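You operate a simulated robot arm through the tools that you are given. There is no shell and no other tool.

The job below is to be done with a simulated robot arm. You get a single attempt, and the scene is never put back.

JOB
Put things in order on the top of the steel row bench. At the end: the sealed wax tin is in the flake tub; the bright guide pin stands where the dosing beaker stood; the dosing beaker stands where the sealed wax tin stood; the oil pad is on the finished parts tray; the black hose tail stands where the bright guide pin stood; whatever was shut is shut again. Leave all else as you found it, and nothing knocked over.

The check looks at the end state, three seconds after you hand in, the way a careful person would. Anything else that was tipped, shoved, dropped, spilled or broken makes it a failure.

ROBOT AND FRAMES
A 7-joint arm with a two-finger parallel gripper, fixed in place. Base frame: the origin is at the foot of the arm, x ahead of it, y to its left, z up; the work surface is at about z = 0. Lengths are in m, angles in rad, forces in N, time in s.
With the tool pointing down near the work surface it reaches from about 0.24 to 0.62 m from the base axis. Its first joint turns from -1.152 to 1.152 rad. Payload 2.6 kg.
Tool frame: the origin (TCP) lies between the finger pads and is the grasp point; the fingertips stand 0.03 m ahead of it; z points along the fingers, y is the line along which they close. The gripper opens to 0.094 m. The fingers are 0.028 m wide and 0.01 m thick; the gripper's body (0.05 by 0.096 m) begins 0.055 m behind the TCP.
Orientation is that of the tool frame in the base frame, as [roll, pitch, yaw] about the fixed x, y, z axes, in that order (R = Rz(yaw) Ry(pitch) Rx(roll)). With the fingers straight down and closing along the base's y, the tool's x points along the base's -x, its y along +y and its z along -z.

CONTROLS
- The arm moves only by the tool servo_tool. Its argument "deltas" is a list of rows, each an object (a shift or turn left out is 0, a gripper value left out holds the last) with "gripper": the finger opening in m, from 0 to 0.094; "slide": the shift along the base's x, y, z in units of 500 mm (1.0 is 500 mm), a list of three; "delta_rot": the turn, a rotation vector about the base's x, y, z in units of 180 degrees (1.0 is 180 degrees), a list of three. In form: [{"gripper": gripper, "slide": [dx, dy, dz], "delta_rot": [ax, ay, az]}, ...]. A call has 1 to 20 rows; each row is the pose to reach, as a shift and turn from the pose commanded when the call began. A call with a number of a shift or a turn outside -1 to 1 is refused whole. Each row takes 0.2 s and may step no farther than 0.05 m and 0.15 rad from the row before; otherwise, or with a gripper value out of range, the whole call is refused. A pose out of reach is approached as far as the arm can. The call stops where the force on the tool passes 40 N (or 10 N more than at its start, if that is more) or the arm is blocked; 0.2 s more then pass. Each finger travels about 0.072 m/s and halts on what it meets, pressing with about 43 N; the grip force reading is that of the motor and also rises with nothing between the fingers. The clock runs only during rows and for 0.2 s after the last one: add rows that repeat a pose to give the fingers time. The reply holds the time, the measured pose of the TCP, the force on the tool along the base axes, the opening and the grip force, in the units named above and with some noise, with the torque about the TCP (base axes, N m) and any sound that the robot's microphone picked up, and new pictures: "show" is both (left out), scene, wrist or none.
- Cameras (640 x 400 px; columns grow to the right, rows downward): "scene" is fixed at [0.0169, 0.4335, 0.5418]; the picture's right is [-0.86, -0.51, 0.00], its down [-0.32, 0.53, -0.79] and it looks along [0.41, -0.68, -0.61] (base axes); focal length 251 px, centre (320, 200). "wrist" rides on the gripper at [0.076, 0.014, -0.102] in the tool frame; the picture's right is [-0.18, 0.98, 0.00], its down [-0.75, -0.14, -0.64] and it looks along [-0.63, -0.12, 0.77] (tool axes); focal length 243 px, centre (320, 200). There is no depth. A picture from a camera that has moved, and an enlarged one, comes with that camera's place and axes in the base frame and with its lens. The place of the scene camera against the robot may be out by one fixed shift of up to 0.025 m in any direction.
- close_up(camera, box): a new picture of the part [left, top, right, bottom] of that camera's present view, enlarged. It takes no simulated time.
- close_job(): hands the job in; it is judged then, once.

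Nothing tells you positions but the pictures and the camera data. Unless the task says otherwise, let go and move clear before handing in.

The tools are called after "Emit:" as name(argument=value, ...) on one line, values as JSON. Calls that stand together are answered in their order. servo_tool: Moves the arm, as the interface text tells. Its arguments: {"type":"object","properties":{"deltas":{"type":"array"},"show":{"type":"string","enum":["both","scene","wrist","none"]}},"required":["deltas"]} The other tools are called the same way: close_up (camera, box) takes an enlarged picture of a part of a camera's view; close_job () hands the job in.

At the start:

```text
time: 0.0
tool_pos: [0.4269, 0.0056, 0.3328]
tcp_rot: [-3.142, -0.001, -3.141]
force: [0.5, 0.3, 0.6]
wrist_torque: [0.01, -0.01, 0.03]
gripper_width: 0.094
grip_force: 0.0
```

scene: 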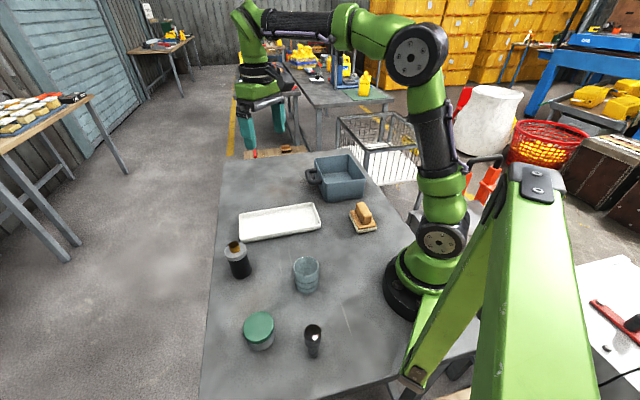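
wrist: 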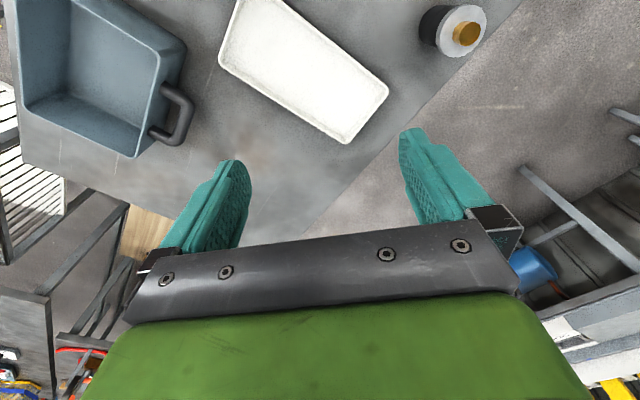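

I see a bench with a blue tub, a white tray, a brown block on a small board, a dark cylinder with a brass top, a glass beaker, a green-lidded tin and a black tube. I'll take enlarged pictures to identify them before moving.

Emit:
close_up(camera="scene", box=[200, 220, 360, 380])

Emit:
close_up(camera="scene", box=[230, 140, 390, 250])

Emit:
close_up(camera="wrist", box=[0, 0, 640, 230])

```text
2.50 times, centred on (280, 300) of scene
camera zoom: at [0.0169, 0.4335, 0.5418], right [-0.86, -0.51, 0.0], down [-0.32, 0.53, -0.79], along [0.41, -0.68, -0.61], focal length 627 px, centre (420, -50)
```

zoom: 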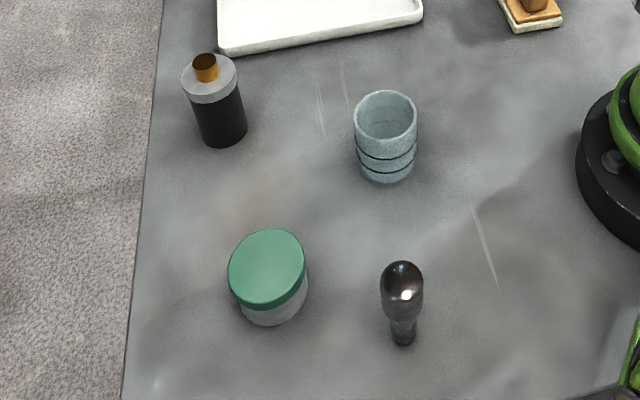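

```text
3.64 times, centred on (310, 195) of scene
camera zoom: at [0.0169, 0.4335, 0.5418], right [-0.86, -0.51, 0.0], down [-0.32, 0.53, -0.79], along [0.41, -0.68, -0.61], focal length 912 px, centre (356, 218)
```

zoom: 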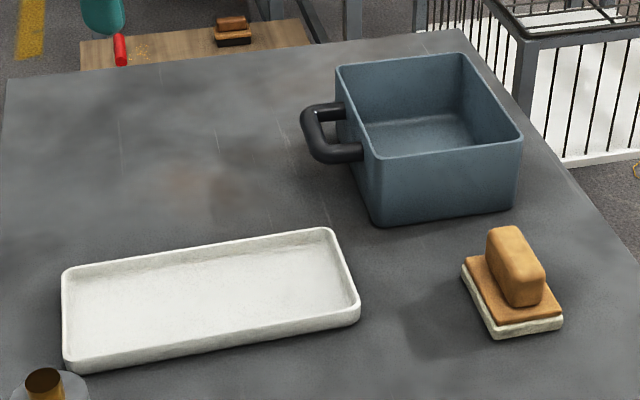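

```text
1.00 times, centred on (320, 115) of wrist (not enlarged: the box is as wide or as high as the picture)
camera zoom: at [0.3508, 0.0196, 0.4355], right [0.18, 0.98, 0.0], down [0.75, -0.14, 0.64], along [0.63, -0.12, -0.77], focal length 243 px, centre (320, 285)
```

zoom: 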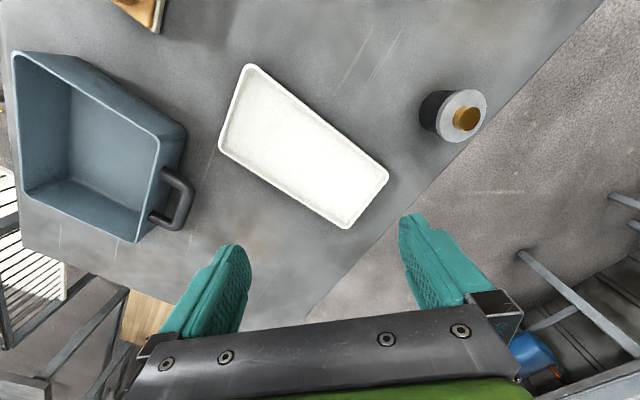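

I take the green-lidded jar as the wax tin, the shiny dark piece as the guide pin, the black cylinder with a brass end as the hose tail, and the brown block on a plate as the oil pad. The white dish should be the tray and the blue box the tub. I'll move the wrist camera high over the left side to measure the objects.

Emit:
servo_tool(deltas=[{"gripper": 0.094, "slide": [-0.06, 0.053, 0.01], "delta_rot": [0, 0, 0.035]}, {"slide": [-0.12, 0.107, 0.02], "delta_rot": [0, 0, 0.07]}, {"slide": [-0.18, 0.16, 0.03], "delta_rot": [0, 0, 0.105]}, {"slide": [-0.24, 0.214, 0.04], "delta_rot": [0, 0, 0.14]}, {"slide": [-0.3, 0.268, 0.05], "delta_rot": [0, 0, 0.175]}, {"slide": [-0.36, 0.321, 0.054], "delta_rot": [0, 0, 0.21]}, {"slide": [-0.42, 0.375, 0.054], "delta_rot": [0, 0, 0.245]}, {"slide": [-0.474, 0.428, 0.054], "delta_rot": [0, 0, 0.278]}, {"slide": [-0.474, 0.428, 0.054], "delta_rot": [0, 0, 0.278]}])

```text
time: 2.0
tool_pos: [0.1861, 0.2219, 0.3617]
tcp_rot: [-3.14, -0.001, -2.268]
force: [0.2, -0.7, 0.8]
wrist_torque: [0.01, 0.0, 0.03]
gripper_width: 0.094
grip_force: 0.3
camera wrist: at [0.1274, 0.1705, 0.464], right [-0.64, 0.77, 0.0], down [0.59, 0.49, 0.64], along [0.5, 0.41, -0.77], focal length 243 px, centre (320, 200)
```

scene: 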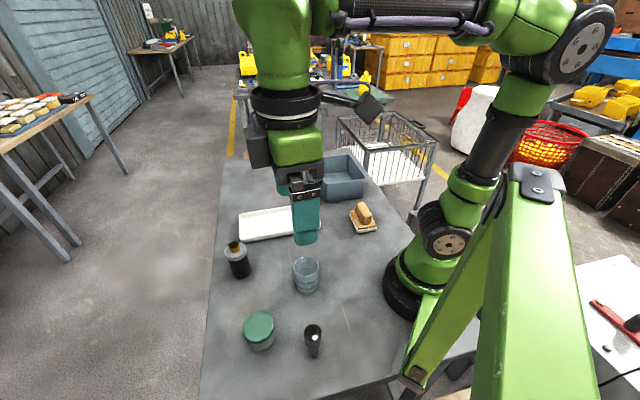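
wrist: 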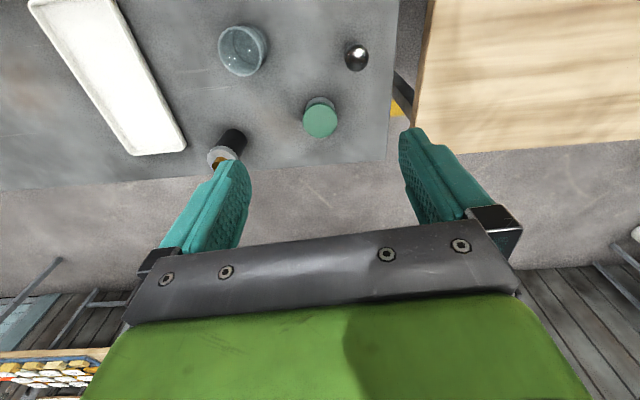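

The left-side objects are all visible from above here. I'll enlarge the wrist view to measure them.

Emit:
close_up(camera="wrist", box=[190, 0, 390, 125])

Emit:
close_up(camera="wrist", box=[190, 110, 290, 190])

Emit:
close_up(camera="scene", box=[280, 310, 340, 370])

```text
3.20 times, centred on (290, 62) of wrist
camera zoom: at [0.1274, 0.1705, 0.464], right [-0.64, 0.77, 0.0], down [0.59, 0.49, 0.64], along [0.5, 0.41, -0.77], focal length 776 px, centre (416, 640)
```

zoom: 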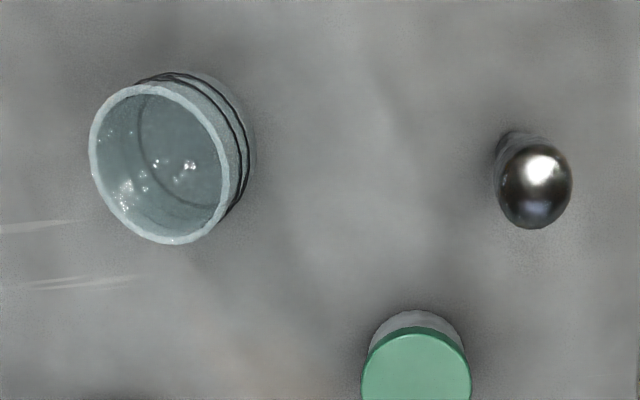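

```text
5.00 times, centred on (240, 150) of wrist
camera zoom: at [0.1274, 0.1705, 0.464], right [-0.64, 0.77, 0.0], down [0.59, 0.49, 0.64], along [0.5, 0.41, -0.77], focal length 1213 px, centre (720, 450)
```

zoom: 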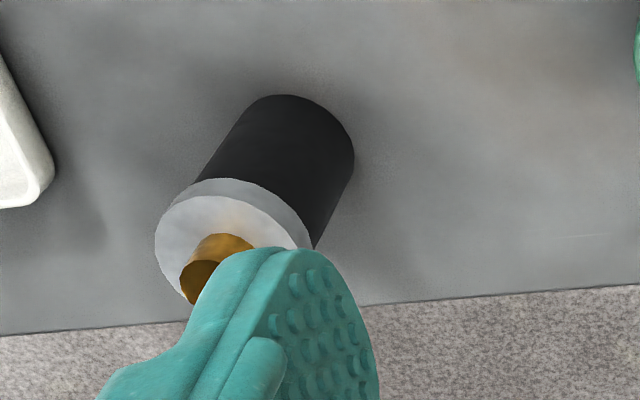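

```text
6.67 times, centred on (310, 340) of scene
camera zoom: at [0.0169, 0.4335, 0.5418], right [-0.86, -0.51, 0.0], down [-0.32, 0.53, -0.79], along [0.41, -0.68, -0.61], focal length 1671 px, centre (387, -733)
```

zoom: 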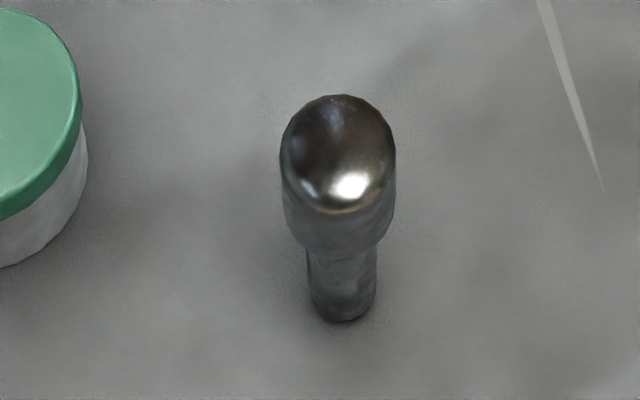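

The tin sits at about (0.252, 0.274), the pin at about (0.142, 0.25) and the beaker at about (0.238, 0.122). The hose tail is at about (0.416, 0.176). I'll go above the tin at mid height to refine its position.

Emit:
servo_tool(deltas=[{"slide": [0.04, 0.035, -0.04]}, {"slide": [0.08, 0.07, -0.1]}, {"slide": [0.11, 0.09, -0.17]}, {"slide": [0.124, 0.108, -0.25]}, {"slide": [0.124, 0.108, -0.31]}, {"slide": [0.124, 0.108, -0.31]}])

```text
time: 3.4
tool_pos: [0.2501, 0.2731, 0.205]
tcp_rot: [3.141, -0.001, -2.269]
force: [-0.1, -0.1, 0.2]
wrist_torque: [0.01, 0.02, -0.04]
gripper_width: 0.094
grip_force: 0.0
camera wrist: at [0.1909, 0.2232, 0.3076], right [-0.64, 0.77, 0.0], down [0.59, 0.49, 0.64], along [0.5, 0.41, -0.77], focal length 243 px, centre (320, 200)
```

scene: 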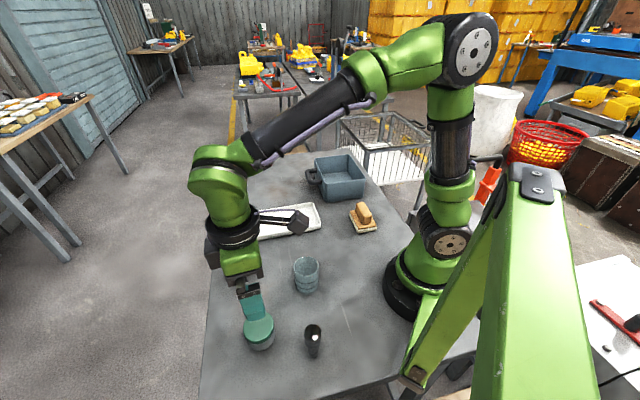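
wrist: 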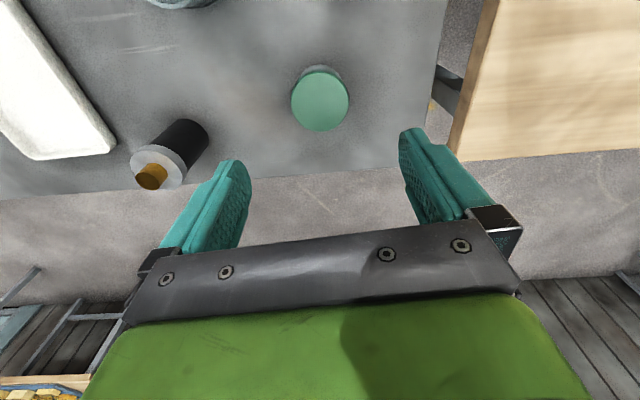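

The tin is centred on the gripper's column. I'll enlarge for exact values on the tin and the hose tail.

Emit:
close_up(camera="wrist", box=[270, 50, 370, 145])

Emit:
close_up(camera="wrist", box=[110, 100, 230, 200])

```text
4.21 times, centred on (320, 98) of wrist
camera zoom: at [0.1909, 0.2232, 0.3076], right [-0.64, 0.77, 0.0], down [0.59, 0.49, 0.64], along [0.5, 0.41, -0.77], focal length 1022 px, centre (320, 632)
```

zoom: 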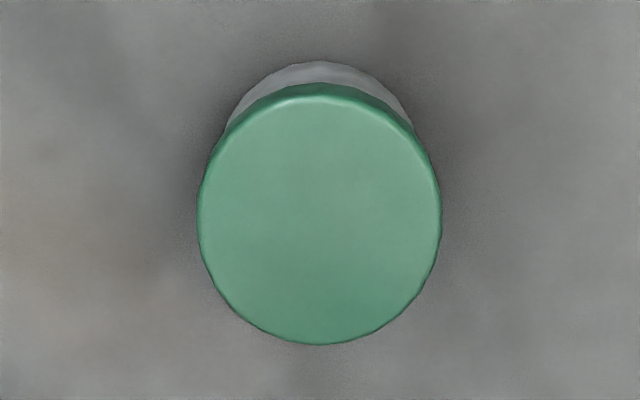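

```text
4.00 times, centred on (170, 150) of wrist
camera zoom: at [0.1909, 0.2232, 0.3076], right [-0.64, 0.77, 0.0], down [0.59, 0.49, 0.64], along [0.5, 0.41, -0.77], focal length 970 px, centre (920, 400)
```

zoom: 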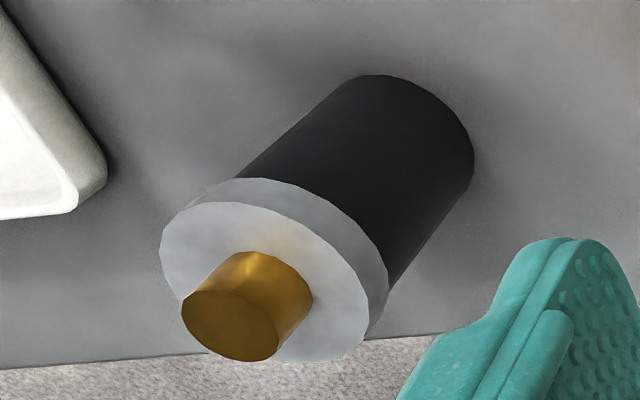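

The tin lid is centred at about (0.2565, 0.2776), is roughly 0.061 m across, and its top is near z 0.048. I'll descend over it, close on it, and check before lifting.

Emit:
servo_tool(deltas=[{"slide": [0.012, 0.01, -0.07]}, {"slide": [0.012, 0.01, -0.15]}, {"slide": [0.012, 0.01, -0.23]}, {"slide": [0.012, 0.01, -0.29]}, {"slide": [0.012, 0.01, -0.332]}, {"slide": [0.012, 0.01, -0.332]}, {"slide": [0.012, 0.01, -0.332], "gripper": 0.05}, {"slide": [0.012, 0.01, -0.332], "gripper": 0.05}, {"slide": [0.012, 0.01, -0.332], "gripper": 0.05}])

```text
time: 5.4
tool_pos: [0.2577, 0.2783, 0.0387]
tcp_rot: [-3.141, 0.002, -2.268]
force: [0.5, 0.2, -0.6]
wrist_torque: [-0.01, -0.01, -0.01]
gripper_width: 0.0608
grip_force: 43.1
camera wrist: at [0.1982, 0.2283, 0.142], right [-0.64, 0.77, 0.0], down [0.59, 0.49, 0.64], along [0.5, 0.41, -0.77], focal length 243 px, centre (320, 200)
```

scene: 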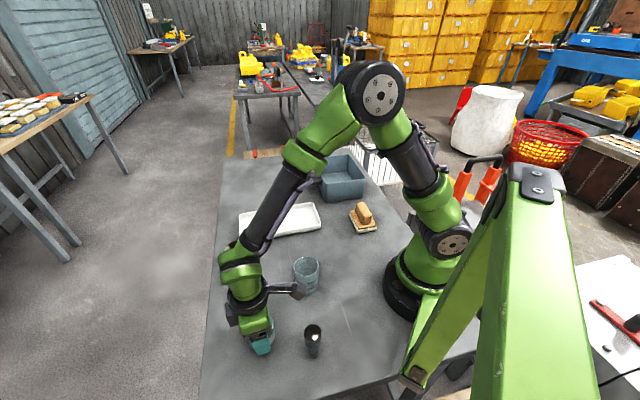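
wrist: 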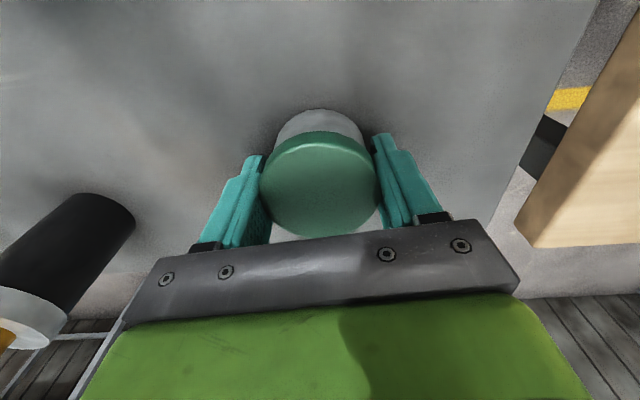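

The grip closed at 0.061 m, so I have the tin. I'll lift straight up and check that the whole tin comes with it.

Emit:
servo_tool(deltas=[{"slide": [0, 0, 0.03]}, {"slide": [0, 0, 0.08]}, {"slide": [0, 0, 0.15]}, {"slide": [0, 0, 0.24]}, {"slide": [0, 0, 0.33]}, {"slide": [0, 0, 0.42]}, {"slide": [0, 0, 0.42]}])

```text
time: 7.0
tool_pos: [0.259, 0.2786, 0.2485]
tcp_rot: [-3.141, -0.001, -2.268]
force: [-0.2, -1.2, -0.6]
wrist_torque: [0.01, 0.03, -0.01]
gripper_width: 0.0501
grip_force: 0.1
camera wrist: at [0.1989, 0.2282, 0.3513], right [-0.64, 0.77, 0.0], down [0.59, 0.49, 0.64], along [0.5, 0.41, -0.77], focal length 243 px, centre (320, 200)
```

scene: 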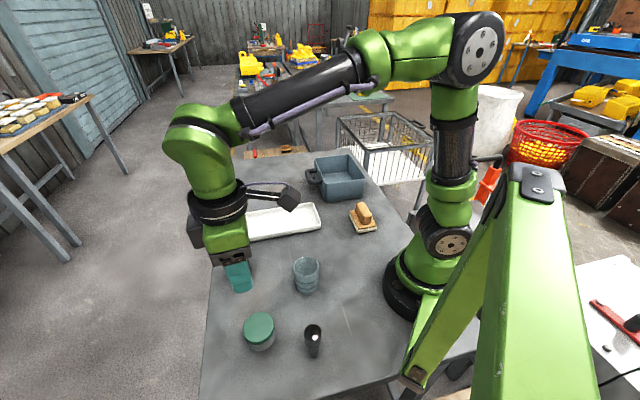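
wrist: 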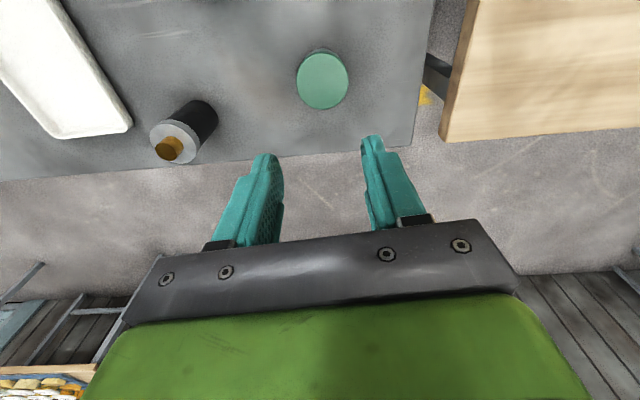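

The tin slipped out and still stands on the bench, and the fingers have closed to 0.05. I'll check that the lid and tin weren't disturbed.

Emit:
close_up(camera="wrist", box=[270, 30, 370, 125])

Emit:
close_up(camera="scene", box=[220, 290, 300, 370])

Emit:
close_up(camera="wrist", box=[190, 120, 450, 290])

```text
4.21 times, centred on (320, 78) of wrist
camera zoom: at [0.1989, 0.2282, 0.3513], right [-0.64, 0.77, 0.0], down [0.59, 0.49, 0.64], along [0.5, 0.41, -0.77], focal length 1022 px, centre (320, 716)
```

zoom: 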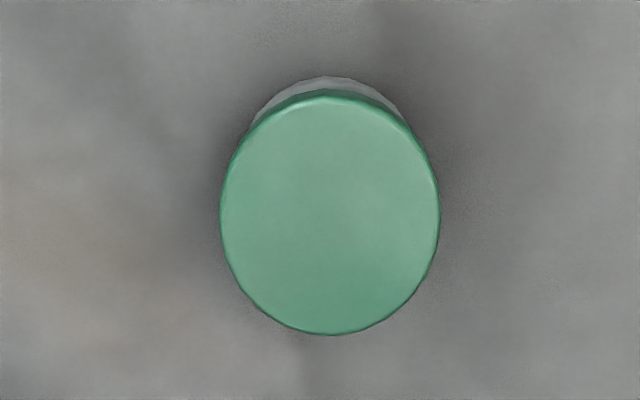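

```text
5.00 times, centred on (260, 330) of scene
camera zoom: at [0.0169, 0.4335, 0.5418], right [-0.86, -0.51, 0.0], down [-0.32, 0.53, -0.79], along [0.41, -0.68, -0.61], focal length 1253 px, centre (620, -450)
```

zoom: 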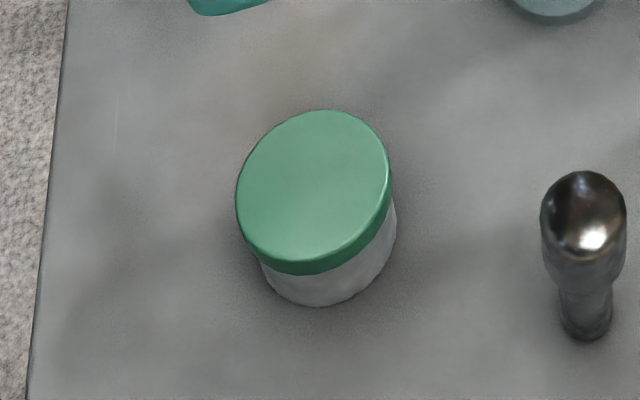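

```text
2.35 times, centred on (320, 205) of wrist
camera zoom: at [0.1989, 0.2282, 0.3513], right [-0.64, 0.77, 0.0], down [0.59, 0.49, 0.64], along [0.5, 0.41, -0.77], focal length 571 px, centre (320, 188)
```

zoom: 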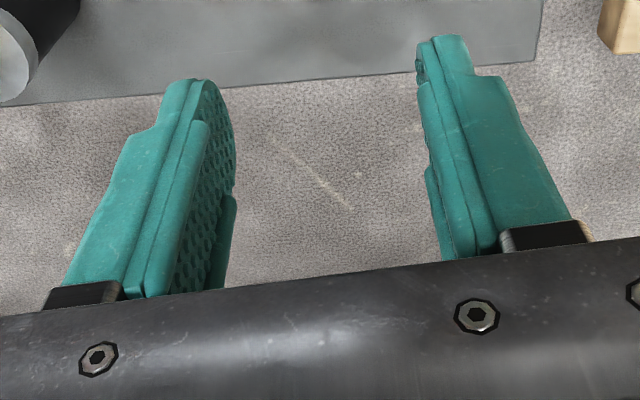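

The tin hasn't moved and its lid is still on, so it just slid out of the pads. I'll grip again lower and tighter, then lift very slowly while watching the force.

Emit:
servo_tool(deltas=[{"gripper": 0.094, "slide": [-0.004, 0, 0]}, {"slide": [-0.004, 0, -0.06]}, {"slide": [-0.004, 0, -0.14]}, {"slide": [-0.004, 0, -0.22]}, {"slide": [-0.004, 0, -0.3]}, {"slide": [-0.004, 0, -0.37]}, {"slide": [-0.004, 0, -0.43]}, {"slide": [-0.004, 0, -0.43]}, {"slide": [-0.004, 0, -0.43], "gripper": 0.0}, {"slide": [-0.004, 0, -0.43], "gripper": 0.0}, {"slide": [-0.004, 0, -0.43], "gripper": 0.0}, {"slide": [-0.004, 0, -0.43], "gripper": 0.0}], show="wrist")

Emit:
servo_tool(deltas=[{"slide": [0, 0, 0.002]}, {"slide": [0, 0, 0.005]}, {"slide": [0, 0, 0.009]}, {"slide": [0, 0, 0.014]}, {"slide": [0, 0, 0.02]}])

```text
time: 9.6
tool_pos: [0.2575, 0.2808, 0.0345]
tcp_rot: [3.14, -0.001, -2.269]
force: [-0.3, -0.6, -0.6]
wrist_torque: [-0.01, -0.01, -0.02]
gripper_width: 0.061
grip_force: 42.7
camera wrist: at [0.1973, 0.2299, 0.1375], right [-0.64, 0.77, 0.0], down [0.59, 0.49, 0.64], along [0.5, 0.41, -0.77], focal length 243 px, centre (320, 200)
```

wrist: 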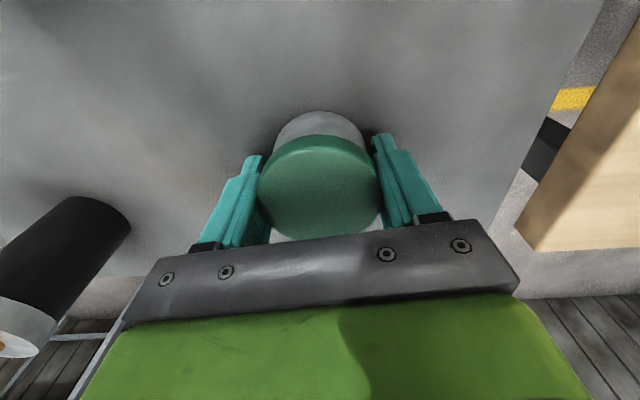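

```text
time: 10.8
tool_pos: [0.2546, 0.2794, 0.0452]
tcp_rot: [-3.141, 0.001, -2.269]
force: [-0.4, -0.7, -1.3]
wrist_torque: [0.02, 0.02, 0.0]
gripper_width: 0.0609
grip_force: 42.9
camera wrist: at [0.1957, 0.229, 0.1469], right [-0.64, 0.77, 0.0], down [0.59, 0.49, 0.64], along [0.5, 0.41, -0.77], focal length 243 px, centre (320, 200)
```

scene: 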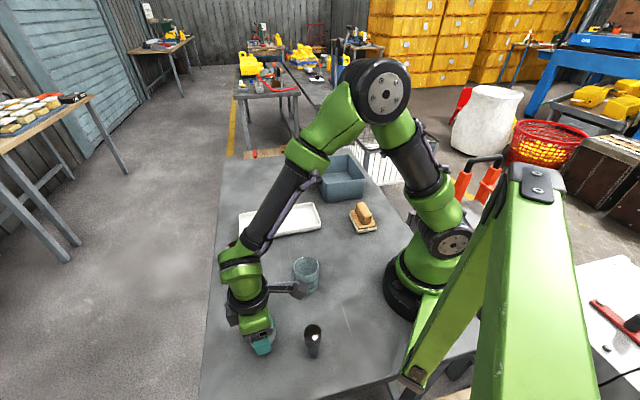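
wrist: 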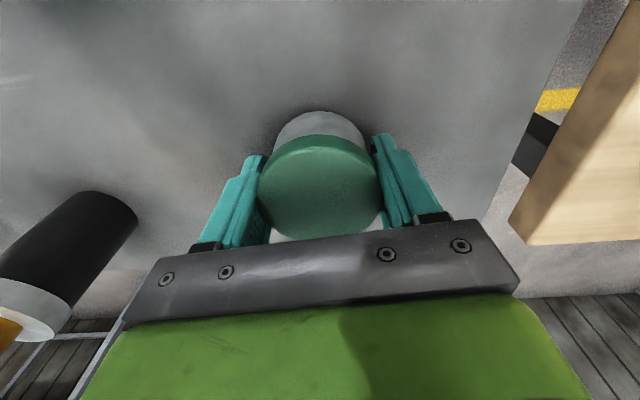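

The tin now stays fixed between the fingers as they rise. I'll continue the lift gently.

Emit:
servo_tool(deltas=[{"slide": [0, 0, 0.012]}, {"slide": [0, 0, 0.03]}, {"slide": [0, 0, 0.05]}, {"slide": [0, 0, 0.075]}, {"slide": [0, 0, 0.1]}, {"slide": [0, 0, 0.1]}])

```text
time: 12.2
tool_pos: [0.2563, 0.2788, 0.0934]
tcp_rot: [3.141, -0.001, -2.269]
force: [0.2, -1.0, -1.8]
wrist_torque: [-0.01, 0.04, 0.01]
gripper_width: 0.0609
grip_force: 43.2
camera wrist: at [0.1961, 0.2295, 0.1969], right [-0.64, 0.77, 0.0], down [0.59, 0.49, 0.64], along [0.5, 0.41, -0.77], focal length 243 px, centre (320, 200)
```

scene: 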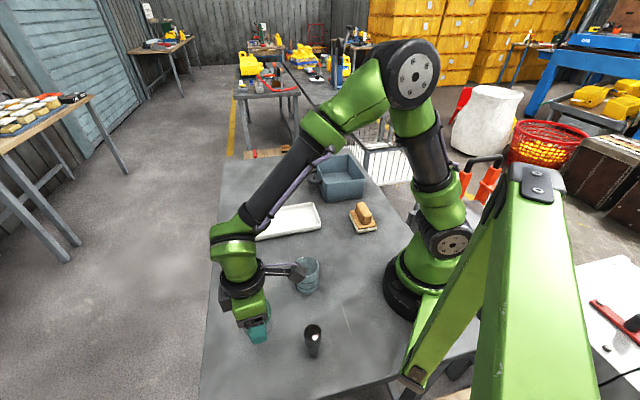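
wrist: 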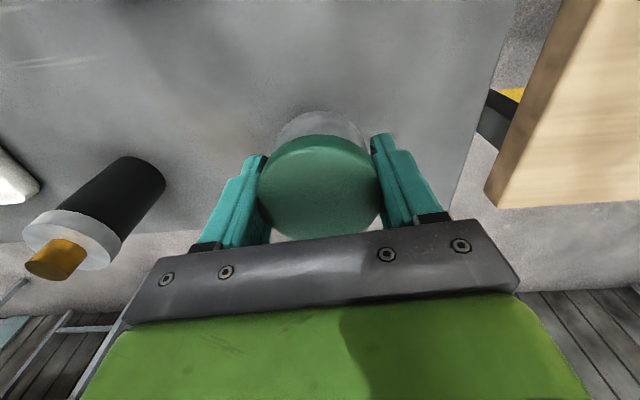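

The tin is held firmly. I'll raise it to about z 0.24 and carry it smoothly toward the tub side, turning the wrist with the arm.

Emit:
servo_tool(deltas=[{"slide": [0, 0, 0.03]}, {"slide": [0, 0, 0.08]}, {"slide": [0, 0, 0.14]}, {"slide": [0, 0, 0.2]}, {"slide": [0, 0, 0.26]}, {"slide": [0.01, -0.02, 0.3], "delta_rot": [0, 0, -0.01]}, {"slide": [0.03, -0.06, 0.32], "delta_rot": [0, 0, -0.03]}, {"slide": [0.05, -0.12, 0.32], "delta_rot": [0, 0, -0.055]}, {"slide": [0.075, -0.18, 0.32], "delta_rot": [0, 0, -0.08]}, {"slide": [0.1, -0.24, 0.32], "delta_rot": [0, 0, -0.11]}, {"slide": [0.12, -0.3, 0.32], "delta_rot": [0, 0, -0.14]}, {"slide": [0.14, -0.36, 0.32], "delta_rot": [0, 0, -0.17]}, {"slide": [0.155, -0.42, 0.32], "delta_rot": [0, 0, -0.2]}, {"slide": [0.17, -0.48, 0.32], "delta_rot": [0, 0, -0.23]}, {"slide": [0.18, -0.54, 0.32], "delta_rot": [0, 0, -0.26]}, {"slide": [0.19, -0.6, 0.32], "delta_rot": [0, 0, -0.29]}, {"slide": [0.2, -0.66, 0.32], "delta_rot": [0, 0, -0.32]}, {"slide": [0.2, -0.72, 0.32], "delta_rot": [0, 0, -0.35]}, {"slide": [0.2, -0.76, 0.32], "delta_rot": [0, 0, -0.375]}, {"slide": [0.2, -0.78, 0.32], "delta_rot": [0, 0, -0.385]}])

```text
time: 16.4
tool_pos: [0.3561, -0.1116, 0.2542]
tcp_rot: [3.14, 0.001, 2.805]
force: [0.1, 1.1, -1.9]
wrist_torque: [0.0, -0.02, 0.03]
gripper_width: 0.0612
grip_force: 42.7
camera wrist: at [0.2886, -0.0735, 0.3559], right [0.5, 0.87, 0.0], down [0.66, -0.38, 0.64], along [0.56, -0.32, -0.77], focal length 243 px, centre (320, 200)
```

scene: 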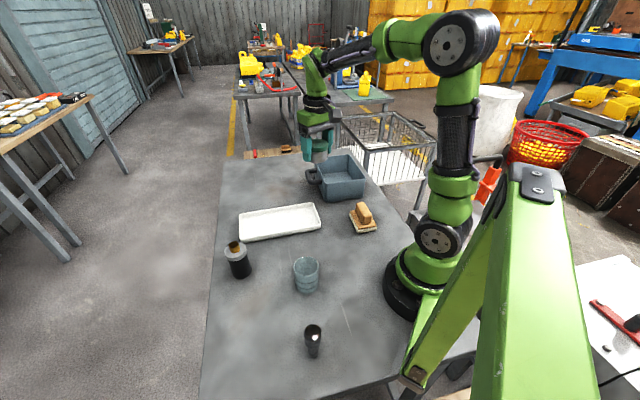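
wrist: 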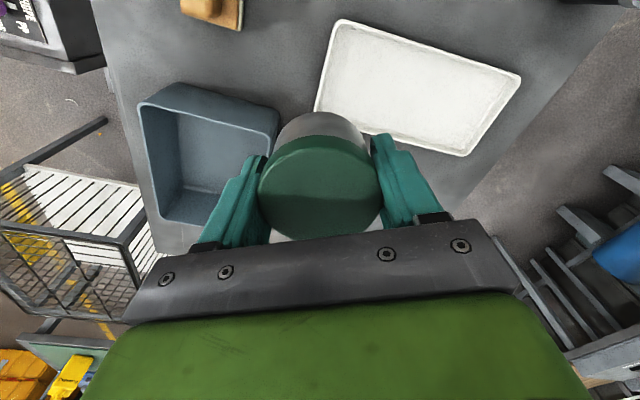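

The tin is still held and the tub is now in view. I'll enlarge the tub to locate its rim corners and floor.

Emit:
close_up(camera="wrist", box=[120, 60, 300, 250])

Emit:
close_up(camera="wrist", box=[180, -40, 530, 170])

Emit:
close_up(camera="scene", box=[290, 130, 390, 240])

```text
2.11 times, centred on (210, 155) of wrist
camera zoom: at [0.2886, -0.0735, 0.3559], right [0.5, 0.87, 0.0], down [0.66, -0.38, 0.64], along [0.56, -0.32, -0.77], focal length 511 px, centre (552, 295)
```

zoom: 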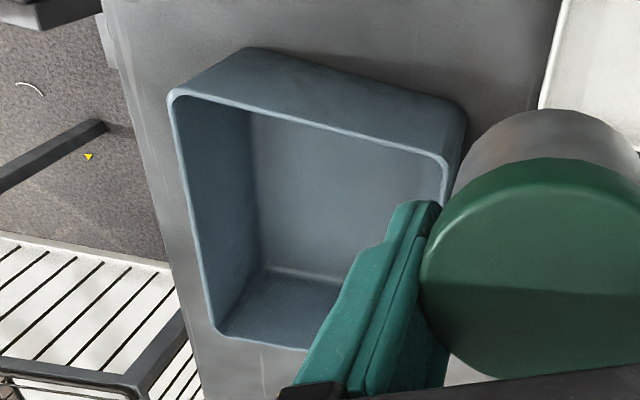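

```text
refused: -40 is not a number from 0 to 400
```

```text
3.64 times, centred on (340, 185) of scene
camera zoom: at [0.0169, 0.4335, 0.5418], right [-0.86, -0.51, 0.0], down [-0.32, 0.53, -0.79], along [0.41, -0.68, -0.61], focal length 912 px, centre (247, 254)
```

zoom: 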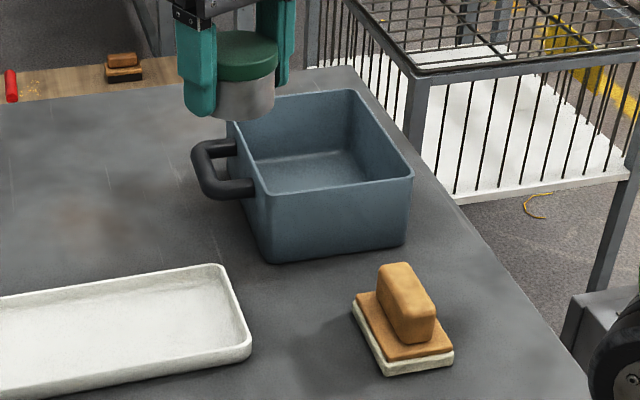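

The tub's rim is about 0.18 by 0.144 m and 0.087 m high, centred near (0.382, -0.303), with its long axis at about -46°. I'll move over its centre, turn to match, and check from above.

Emit:
servo_tool(deltas=[{"slide": [0.003, -0.02, 0], "delta_rot": [0, 0, -0.01]}, {"slide": [0.01, -0.07, 0], "delta_rot": [0, 0, -0.03]}, {"slide": [0.018, -0.13, 0], "delta_rot": [0, 0, -0.05]}, {"slide": [0.026, -0.19, 0], "delta_rot": [0, 0, -0.075]}, {"slide": [0.034, -0.25, 0], "delta_rot": [0, 0, -0.1]}, {"slide": [0.042, -0.31, 0], "delta_rot": [0, 0, -0.125]}, {"slide": [0.049, -0.36, 0], "delta_rot": [0, 0, -0.145]}, {"slide": [0.052, -0.382, 0], "delta_rot": [0, 0, -0.15]}, {"slide": [0.052, -0.382, 0], "delta_rot": [0, 0, -0.15]}])

```text
time: 18.4
tool_pos: [0.3813, -0.3019, 0.2528]
tcp_rot: [-3.141, 0.001, 2.334]
force: [0.1, 0.1, -0.2]
wrist_torque: [0.01, 0.02, 0.02]
gripper_width: 0.0607
grip_force: 43.3
camera wrist: at [0.3387, -0.237, 0.3556], right [0.84, 0.55, 0.0], down [0.42, -0.64, 0.64], along [0.35, -0.54, -0.77], focal length 243 px, centre (320, 200)
```

scene: 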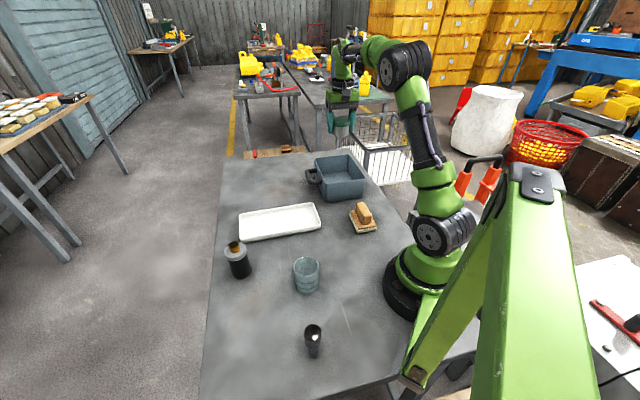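
wrist: 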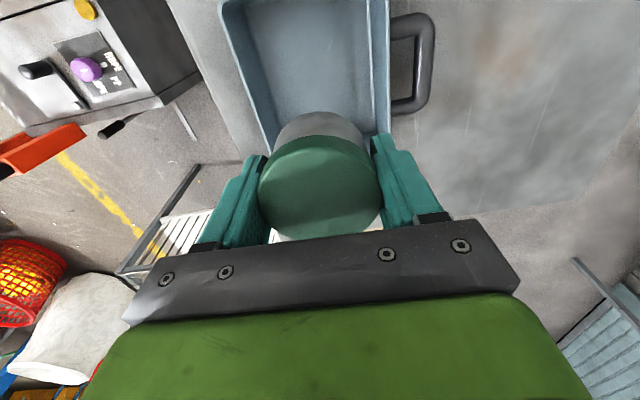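

The tin is centred over the tub and the sides clear. I'll lower it slowly to near the floor.

Emit:
servo_tool(deltas=[{"slide": [0, 0, -0.03]}, {"slide": [0, 0, -0.08]}, {"slide": [0, 0, -0.14]}, {"slide": [0, 0, -0.2]}, {"slide": [0, 0, -0.26]}, {"slide": [0, 0, -0.31]}, {"slide": [0, 0, -0.35]}, {"slide": [0, 0, -0.38]}, {"slide": [0, 0, -0.4]}, {"slide": [0, 0, -0.41]}, {"slide": [0, 0, -0.416]}, {"slide": [0, 0, -0.416]}])

```text
time: 21.0
tool_pos: [0.3806, -0.3019, 0.045]
tcp_rot: [3.141, -0.001, 2.333]
force: [-1.1, 1.1, -0.5]
wrist_torque: [0.03, -0.03, -0.02]
gripper_width: 0.0607
grip_force: 42.9
camera wrist: at [0.3391, -0.2376, 0.1486], right [0.84, 0.55, 0.0], down [0.42, -0.64, 0.64], along [0.35, -0.54, -0.77], focal length 243 px, centre (320, 200)
```

scene: 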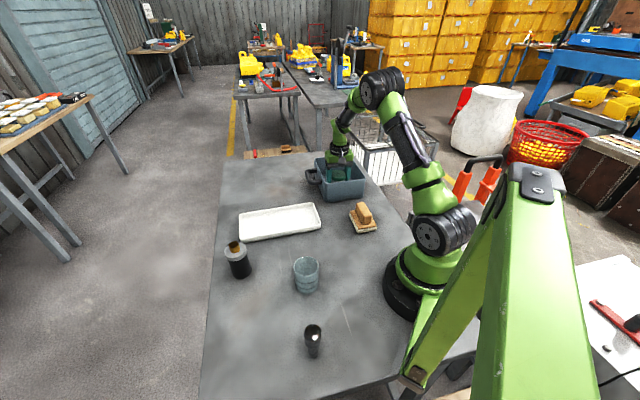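
wrist: 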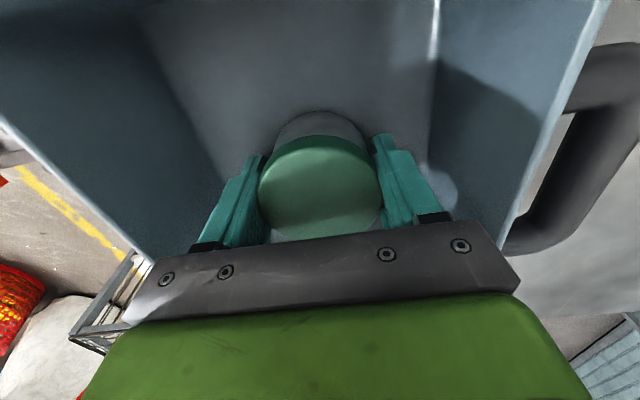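

The tin is just above the tub floor with room on both sides. I'll lower the last few millimetres in tiny steps to feel for contact.

Emit:
servo_tool(deltas=[{"slide": [0, 0, -0.002]}, {"slide": [0, 0, -0.004]}, {"slide": [0, 0, -0.006]}, {"slide": [0, 0, -0.006]}], show="none")

```text
time: 22.0
tool_pos: [0.3809, -0.3011, 0.043]
tcp_rot: [3.141, -0.001, 2.334]
force: [0.0, 0.1, -0.6]
wrist_torque: [0.01, 0.01, 0.01]
gripper_width: 0.0606
grip_force: 43.2
```

Emit:
servo_tool(deltas=[{"slide": [0, 0, -0.002]}, {"slide": [0, 0, -0.004]}, {"slide": [0, 0, -0.006]}, {"slide": [0, 0, -0.006]}], show="none")

```text
time: 23.0
tool_pos: [0.3812, -0.3016, 0.0398]
tcp_rot: [3.141, 0.001, 2.334]
force: [-0.5, -0.2, -1.3]
wrist_torque: [-0.04, 0.01, 0.02]
gripper_width: 0.0607
grip_force: 42.9
```

Still no clear contact, with the tin's base around 0.005 m up. I'll take two more small steps.

Emit:
servo_tool(deltas=[{"slide": [0, 0, -0.002]}, {"slide": [0, 0, -0.004]}, {"slide": [0, 0, -0.004]}], show="none")

```text
time: 23.8
tool_pos: [0.3812, -0.3024, 0.0374]
tcp_rot: [3.141, 0.002, 2.333]
force: [-4.8, 3.0, 13.1]
wrist_torque: [0.07, 0.34, -0.04]
gripper_width: 0.061
grip_force: 43.1
```

That is contact with the tub floor. I'll back off slightly, open a little, and rise clear.

Emit:
servo_tool(deltas=[{"slide": [0, 0, 0.002]}, {"slide": [0, 0, 0.002], "gripper": 0.078}, {"slide": [0, 0, 0.002], "gripper": 0.078}, {"slide": [0, 0, 0.002], "gripper": 0.078}, {"slide": [0, 0, 0.04], "gripper": 0.078}, {"slide": [0, 0, 0.1], "gripper": 0.078}, {"slide": [0, 0, 0.18], "gripper": 0.078}, {"slide": [0, 0, 0.27], "gripper": 0.078}, {"slide": [0, 0, 0.36], "gripper": 0.078}, {"slide": [0, 0, 0.42], "gripper": 0.078}])

```text
time: 26.0
tool_pos: [0.3834, -0.3013, 0.2479]
tcp_rot: [-3.14, -0.002, 2.335]
force: [-0.2, 0.6, 0.4]
wrist_torque: [-0.05, 0.01, -0.02]
gripper_width: 0.0783
grip_force: 0.0
camera wrist: at [0.3409, -0.2382, 0.3513], right [0.84, 0.55, 0.0], down [0.42, -0.64, 0.64], along [0.35, -0.54, -0.77], focal length 243 px, centre (320, 200)
```

scene: 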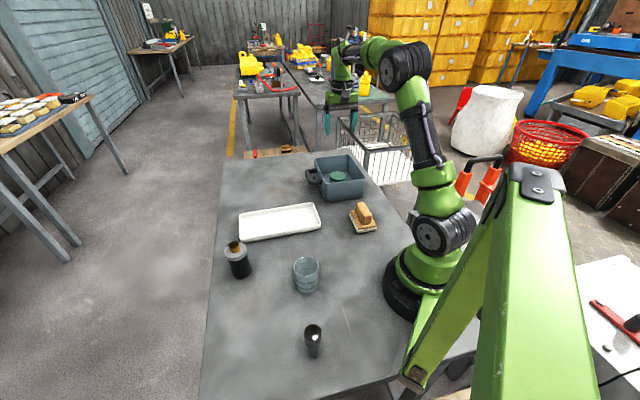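
wrist: 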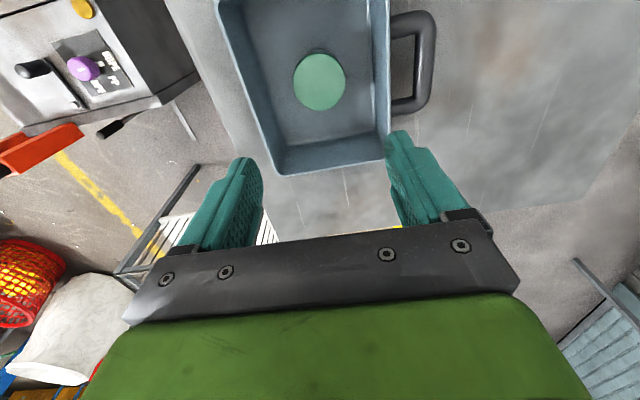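

The tin stands in the tub with its lid on. The oil pad is nearby, so I'll move above it next to measure it.

Emit:
servo_tool(deltas=[{"slide": [-0.04, 0.035, 0], "gripper": 0.094}, {"slide": [-0.1, 0.085, 0]}, {"slide": [-0.16, 0.138, 0]}, {"slide": [-0.22, 0.19, -0.02]}, {"slide": [-0.28, 0.242, -0.04]}, {"slide": [-0.32, 0.276, -0.06]}, {"slide": [-0.338, 0.292, -0.06]}, {"slide": [-0.338, 0.292, -0.06]}])

```text
time: 27.8
tool_pos: [0.2126, -0.1563, 0.2169]
tcp_rot: [-3.142, -0.001, 2.335]
force: [-0.3, 0.7, 0.2]
wrist_torque: [-0.02, -0.02, -0.03]
gripper_width: 0.0942
grip_force: 0.0
camera wrist: at [0.1699, -0.0919, 0.3202], right [0.84, 0.55, 0.0], down [0.42, -0.64, 0.64], along [0.35, -0.54, -0.77], focal length 243 px, centre (320, 200)
```

scene: 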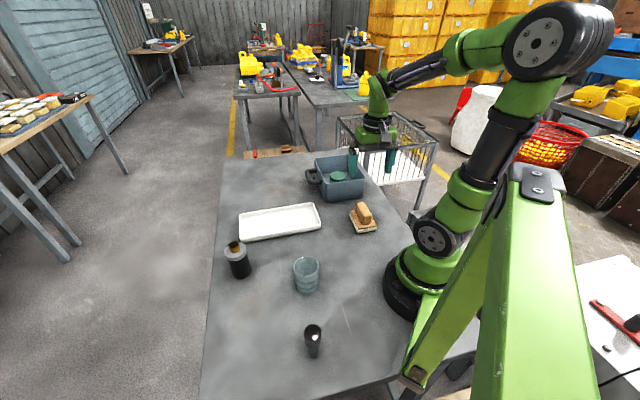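
wrist: 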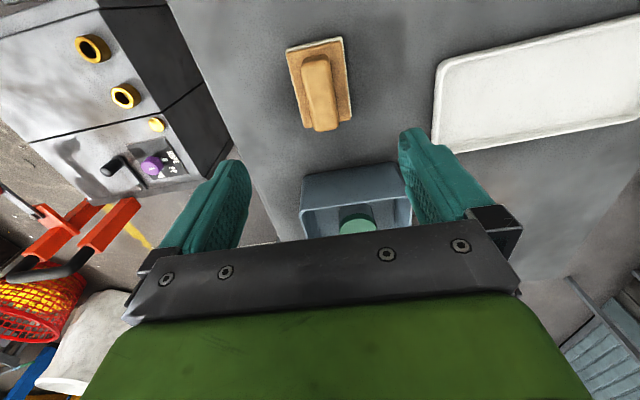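

Emit:
close_up(camera="wrist", box=[270, 25, 370, 145])

Emit:
close_up(camera="wrist", box=[400, 0, 640, 170])

```text
3.33 times, centred on (320, 85) of wrist
camera zoom: at [0.1699, -0.0919, 0.3202], right [0.84, 0.55, 0.0], down [0.42, -0.64, 0.64], along [0.35, -0.54, -0.77], focal length 809 px, centre (320, 583)
```

zoom: 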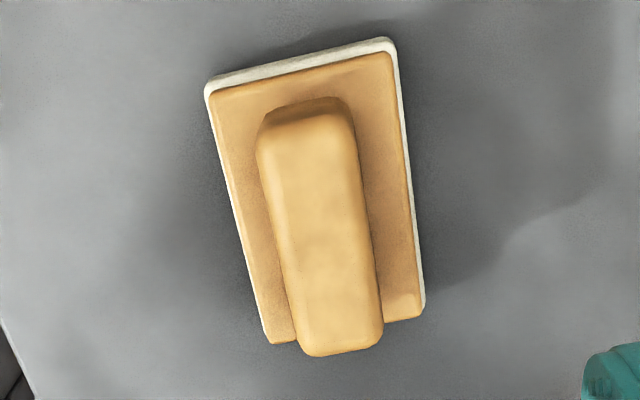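

```text
2.35 times, centred on (520, 85) of wrist
camera zoom: at [0.1699, -0.0919, 0.3202], right [0.84, 0.55, 0.0], down [0.42, -0.64, 0.64], along [0.35, -0.54, -0.77], focal length 571 px, centre (-151, 471)
```

zoom: 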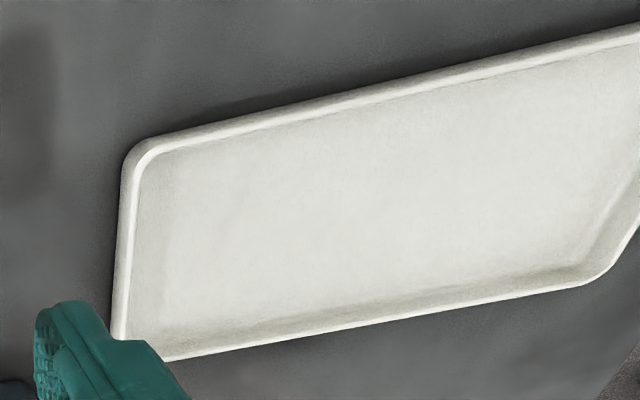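

The pad's plate is about 0.06 by 0.088 m, and its handle is about 0.028 wide with its top near z 0.054. Centred at (0.216, -0.160), it lines up with the current gripper turn. I'll descend and grip the handle.

Emit:
servo_tool(deltas=[{"slide": [0.008, -0.0064, -0.05], "delta_rot": [0, 0, 0.004]}, {"slide": [0.008, -0.0064, -0.12], "delta_rot": [0, 0, 0.004]}, {"slide": [0.008, -0.0064, -0.19], "delta_rot": [0, 0, 0.004]}, {"slide": [0.008, -0.0064, -0.25], "delta_rot": [0, 0, 0.004]}, {"slide": [0.008, -0.0064, -0.3], "delta_rot": [0, 0, 0.004]}, {"slide": [0.008, -0.0064, -0.326], "delta_rot": [0, 0, 0.004]}, {"slide": [0.008, -0.0064, -0.326], "delta_rot": [0, 0, 0.004]}])

```text
time: 29.4
tool_pos: [0.2175, -0.159, 0.0541]
tcp_rot: [-3.14, 0.0, 2.348]
force: [0.4, -0.3, 0.0]
wrist_torque: [-0.01, -0.01, -0.02]
gripper_width: 0.094
grip_force: 0.1
camera wrist: at [0.1738, -0.0959, 0.1571], right [0.83, 0.56, 0.0], down [0.43, -0.64, 0.64], along [0.36, -0.53, -0.77], focal length 243 px, centre (320, 200)
```

scene: 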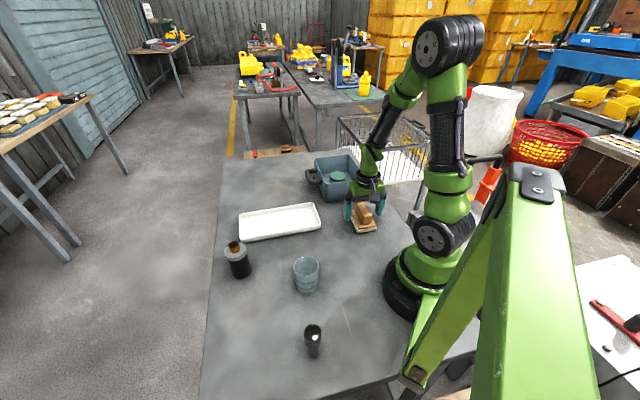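
wrist: 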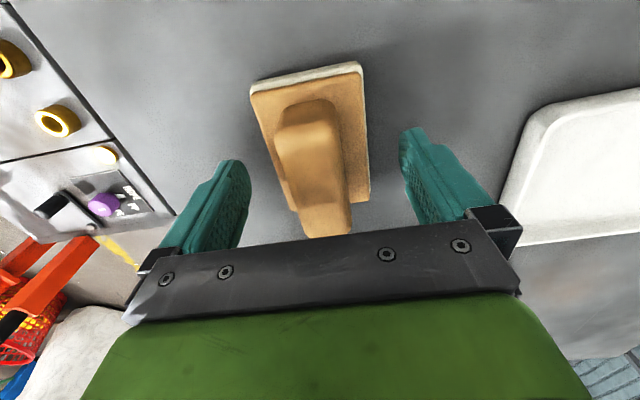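

The handle sits centred between the fingers, with the tips beside it above the plate. I'll close on it.

Emit:
servo_tool(deltas=[{"gripper": 0.06}, {"gripper": 0.0}, {"gripper": 0.0}, {"gripper": 0.0}, {"gripper": 0.0}])

Emit:
servo_tool(deltas=[{"slide": [0, 0, 0.005]}, {"slide": [0, 0, 0.012]}, {"slide": [0, 0, 0.025]}, {"slide": [0, 0, 0.04]}, {"slide": [0, 0, 0.06]}, {"slide": [0, 0, 0.06]}])

```text
time: 30.6
tool_pos: [0.2168, -0.1594, 0.0538]
tcp_rot: [3.141, 0.001, 2.347]
force: [-0.1, -0.5, 0.2]
wrist_torque: [-0.03, -0.03, 0.02]
gripper_width: 0.0337
grip_force: 43.3
camera wrist: at [0.1738, -0.0959, 0.1574], right [0.83, 0.56, 0.0], down [0.43, -0.64, 0.64], along [0.36, -0.53, -0.77], focal length 243 px, centre (320, 200)
```

scene: 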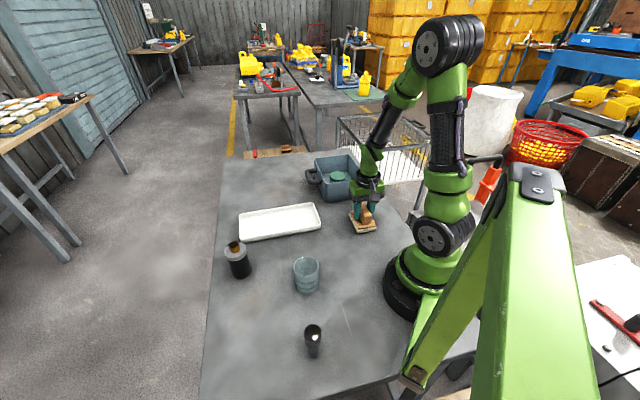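
wrist: 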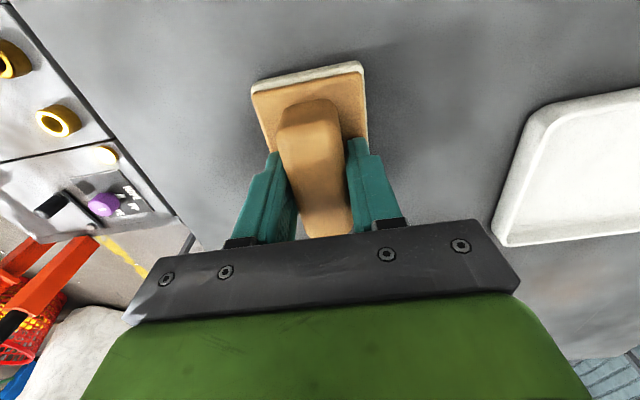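

```text
time: 32.0
tool_pos: [0.2174, -0.1579, 0.0834]
tcp_rot: [-3.141, -0.001, 2.349]
force: [-0.4, -0.7, -1.9]
wrist_torque: [-0.02, 0.01, -0.01]
gripper_width: 0.0339
grip_force: 43.2
camera wrist: at [0.1739, -0.0952, 0.1866], right [0.83, 0.56, 0.0], down [0.43, -0.64, 0.64], along [0.36, -0.53, -0.77], focal length 243 px, centre (320, 200)
```

scene: 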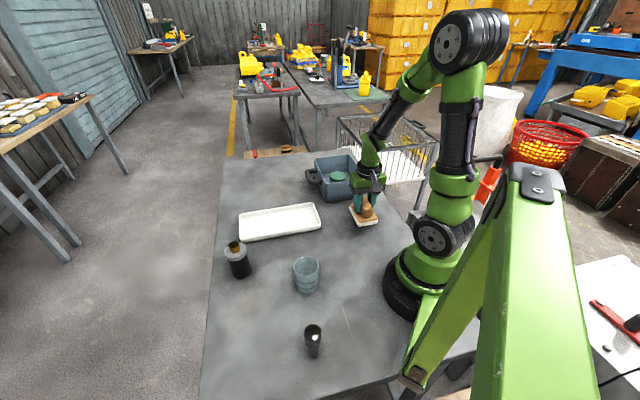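
wrist: 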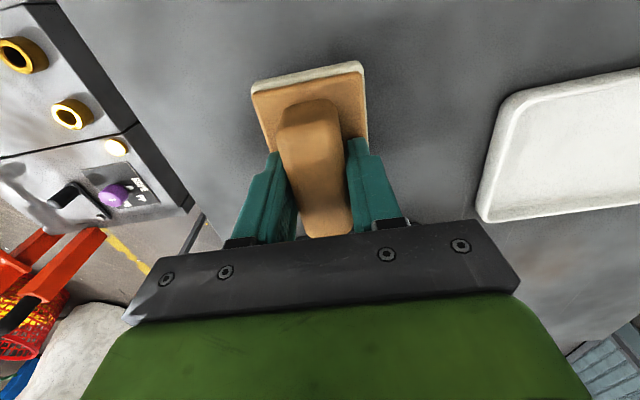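

The pad is lifted and held securely. The tray is about 0.245 by 0.108 m, centred near (0.443, -0.018), with its long axis at about 46°. I'll carry the pad over it while turning 90° so it fits lengthwise.

Emit:
servo_tool(deltas=[{"slide": [0, 0, 0.03]}, {"slide": [0, 0, 0.08]}, {"slide": [0.01, 0.006, 0.13], "delta_rot": [0, 0, 0.01]}, {"slide": [0.04, 0.025, 0.18], "delta_rot": [0, 0, 0.035]}, {"slide": [0.09, 0.056, 0.21], "delta_rot": [0, 0, 0.07]}, {"slide": [0.14, 0.087, 0.23], "delta_rot": [0, 0, 0.11]}, {"slide": [0.19, 0.118, 0.23], "delta_rot": [0, 0, 0.15]}, {"slide": [0.24, 0.149, 0.23], "delta_rot": [0, 0, 0.19]}, {"slide": [0.29, 0.18, 0.23], "delta_rot": [0, 0, 0.23]}, {"slide": [0.34, 0.212, 0.23], "delta_rot": [0, 0, 0.27]}, {"slide": [0.38, 0.237, 0.23], "delta_rot": [0, 0, 0.31]}, {"slide": [0.42, 0.261, 0.23], "delta_rot": [0, 0, 0.35]}, {"slide": [0.445, 0.277, 0.23], "delta_rot": [0, 0, 0.39]}, {"slide": [0.453, 0.282, 0.23], "delta_rot": [0, 0, 0.43]}, {"slide": [0.453, 0.282, 0.23], "delta_rot": [0, 0, 0.465]}, {"slide": [0.453, 0.282, 0.23], "delta_rot": [0, 0, 0.495]}, {"slide": [0.453, 0.282, 0.23], "delta_rot": [0, 0, 0.508]}, {"slide": [0.453, 0.282, 0.23], "delta_rot": [0, 0, 0.508]}])

```text
time: 35.8
tool_pos: [0.4425, -0.0174, 0.2001]
tcp_rot: [-3.14, 0.0, -2.339]
force: [0.5, -0.4, -0.2]
wrist_torque: [0.01, -0.06, -0.03]
gripper_width: 0.0335
grip_force: 42.6
camera wrist: at [0.38, -0.0641, 0.3028], right [-0.58, 0.82, 0.0], down [0.63, 0.44, 0.64], along [0.52, 0.37, -0.77], focal length 243 px, centre (320, 200)
```

scene: 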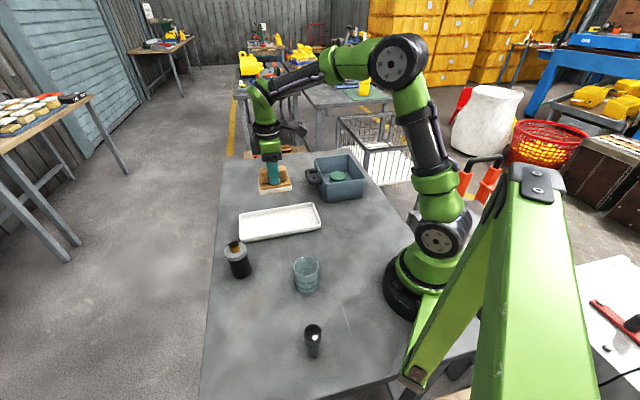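
wrist: 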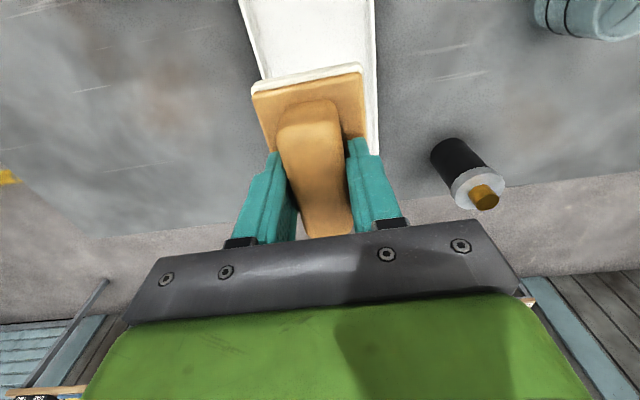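

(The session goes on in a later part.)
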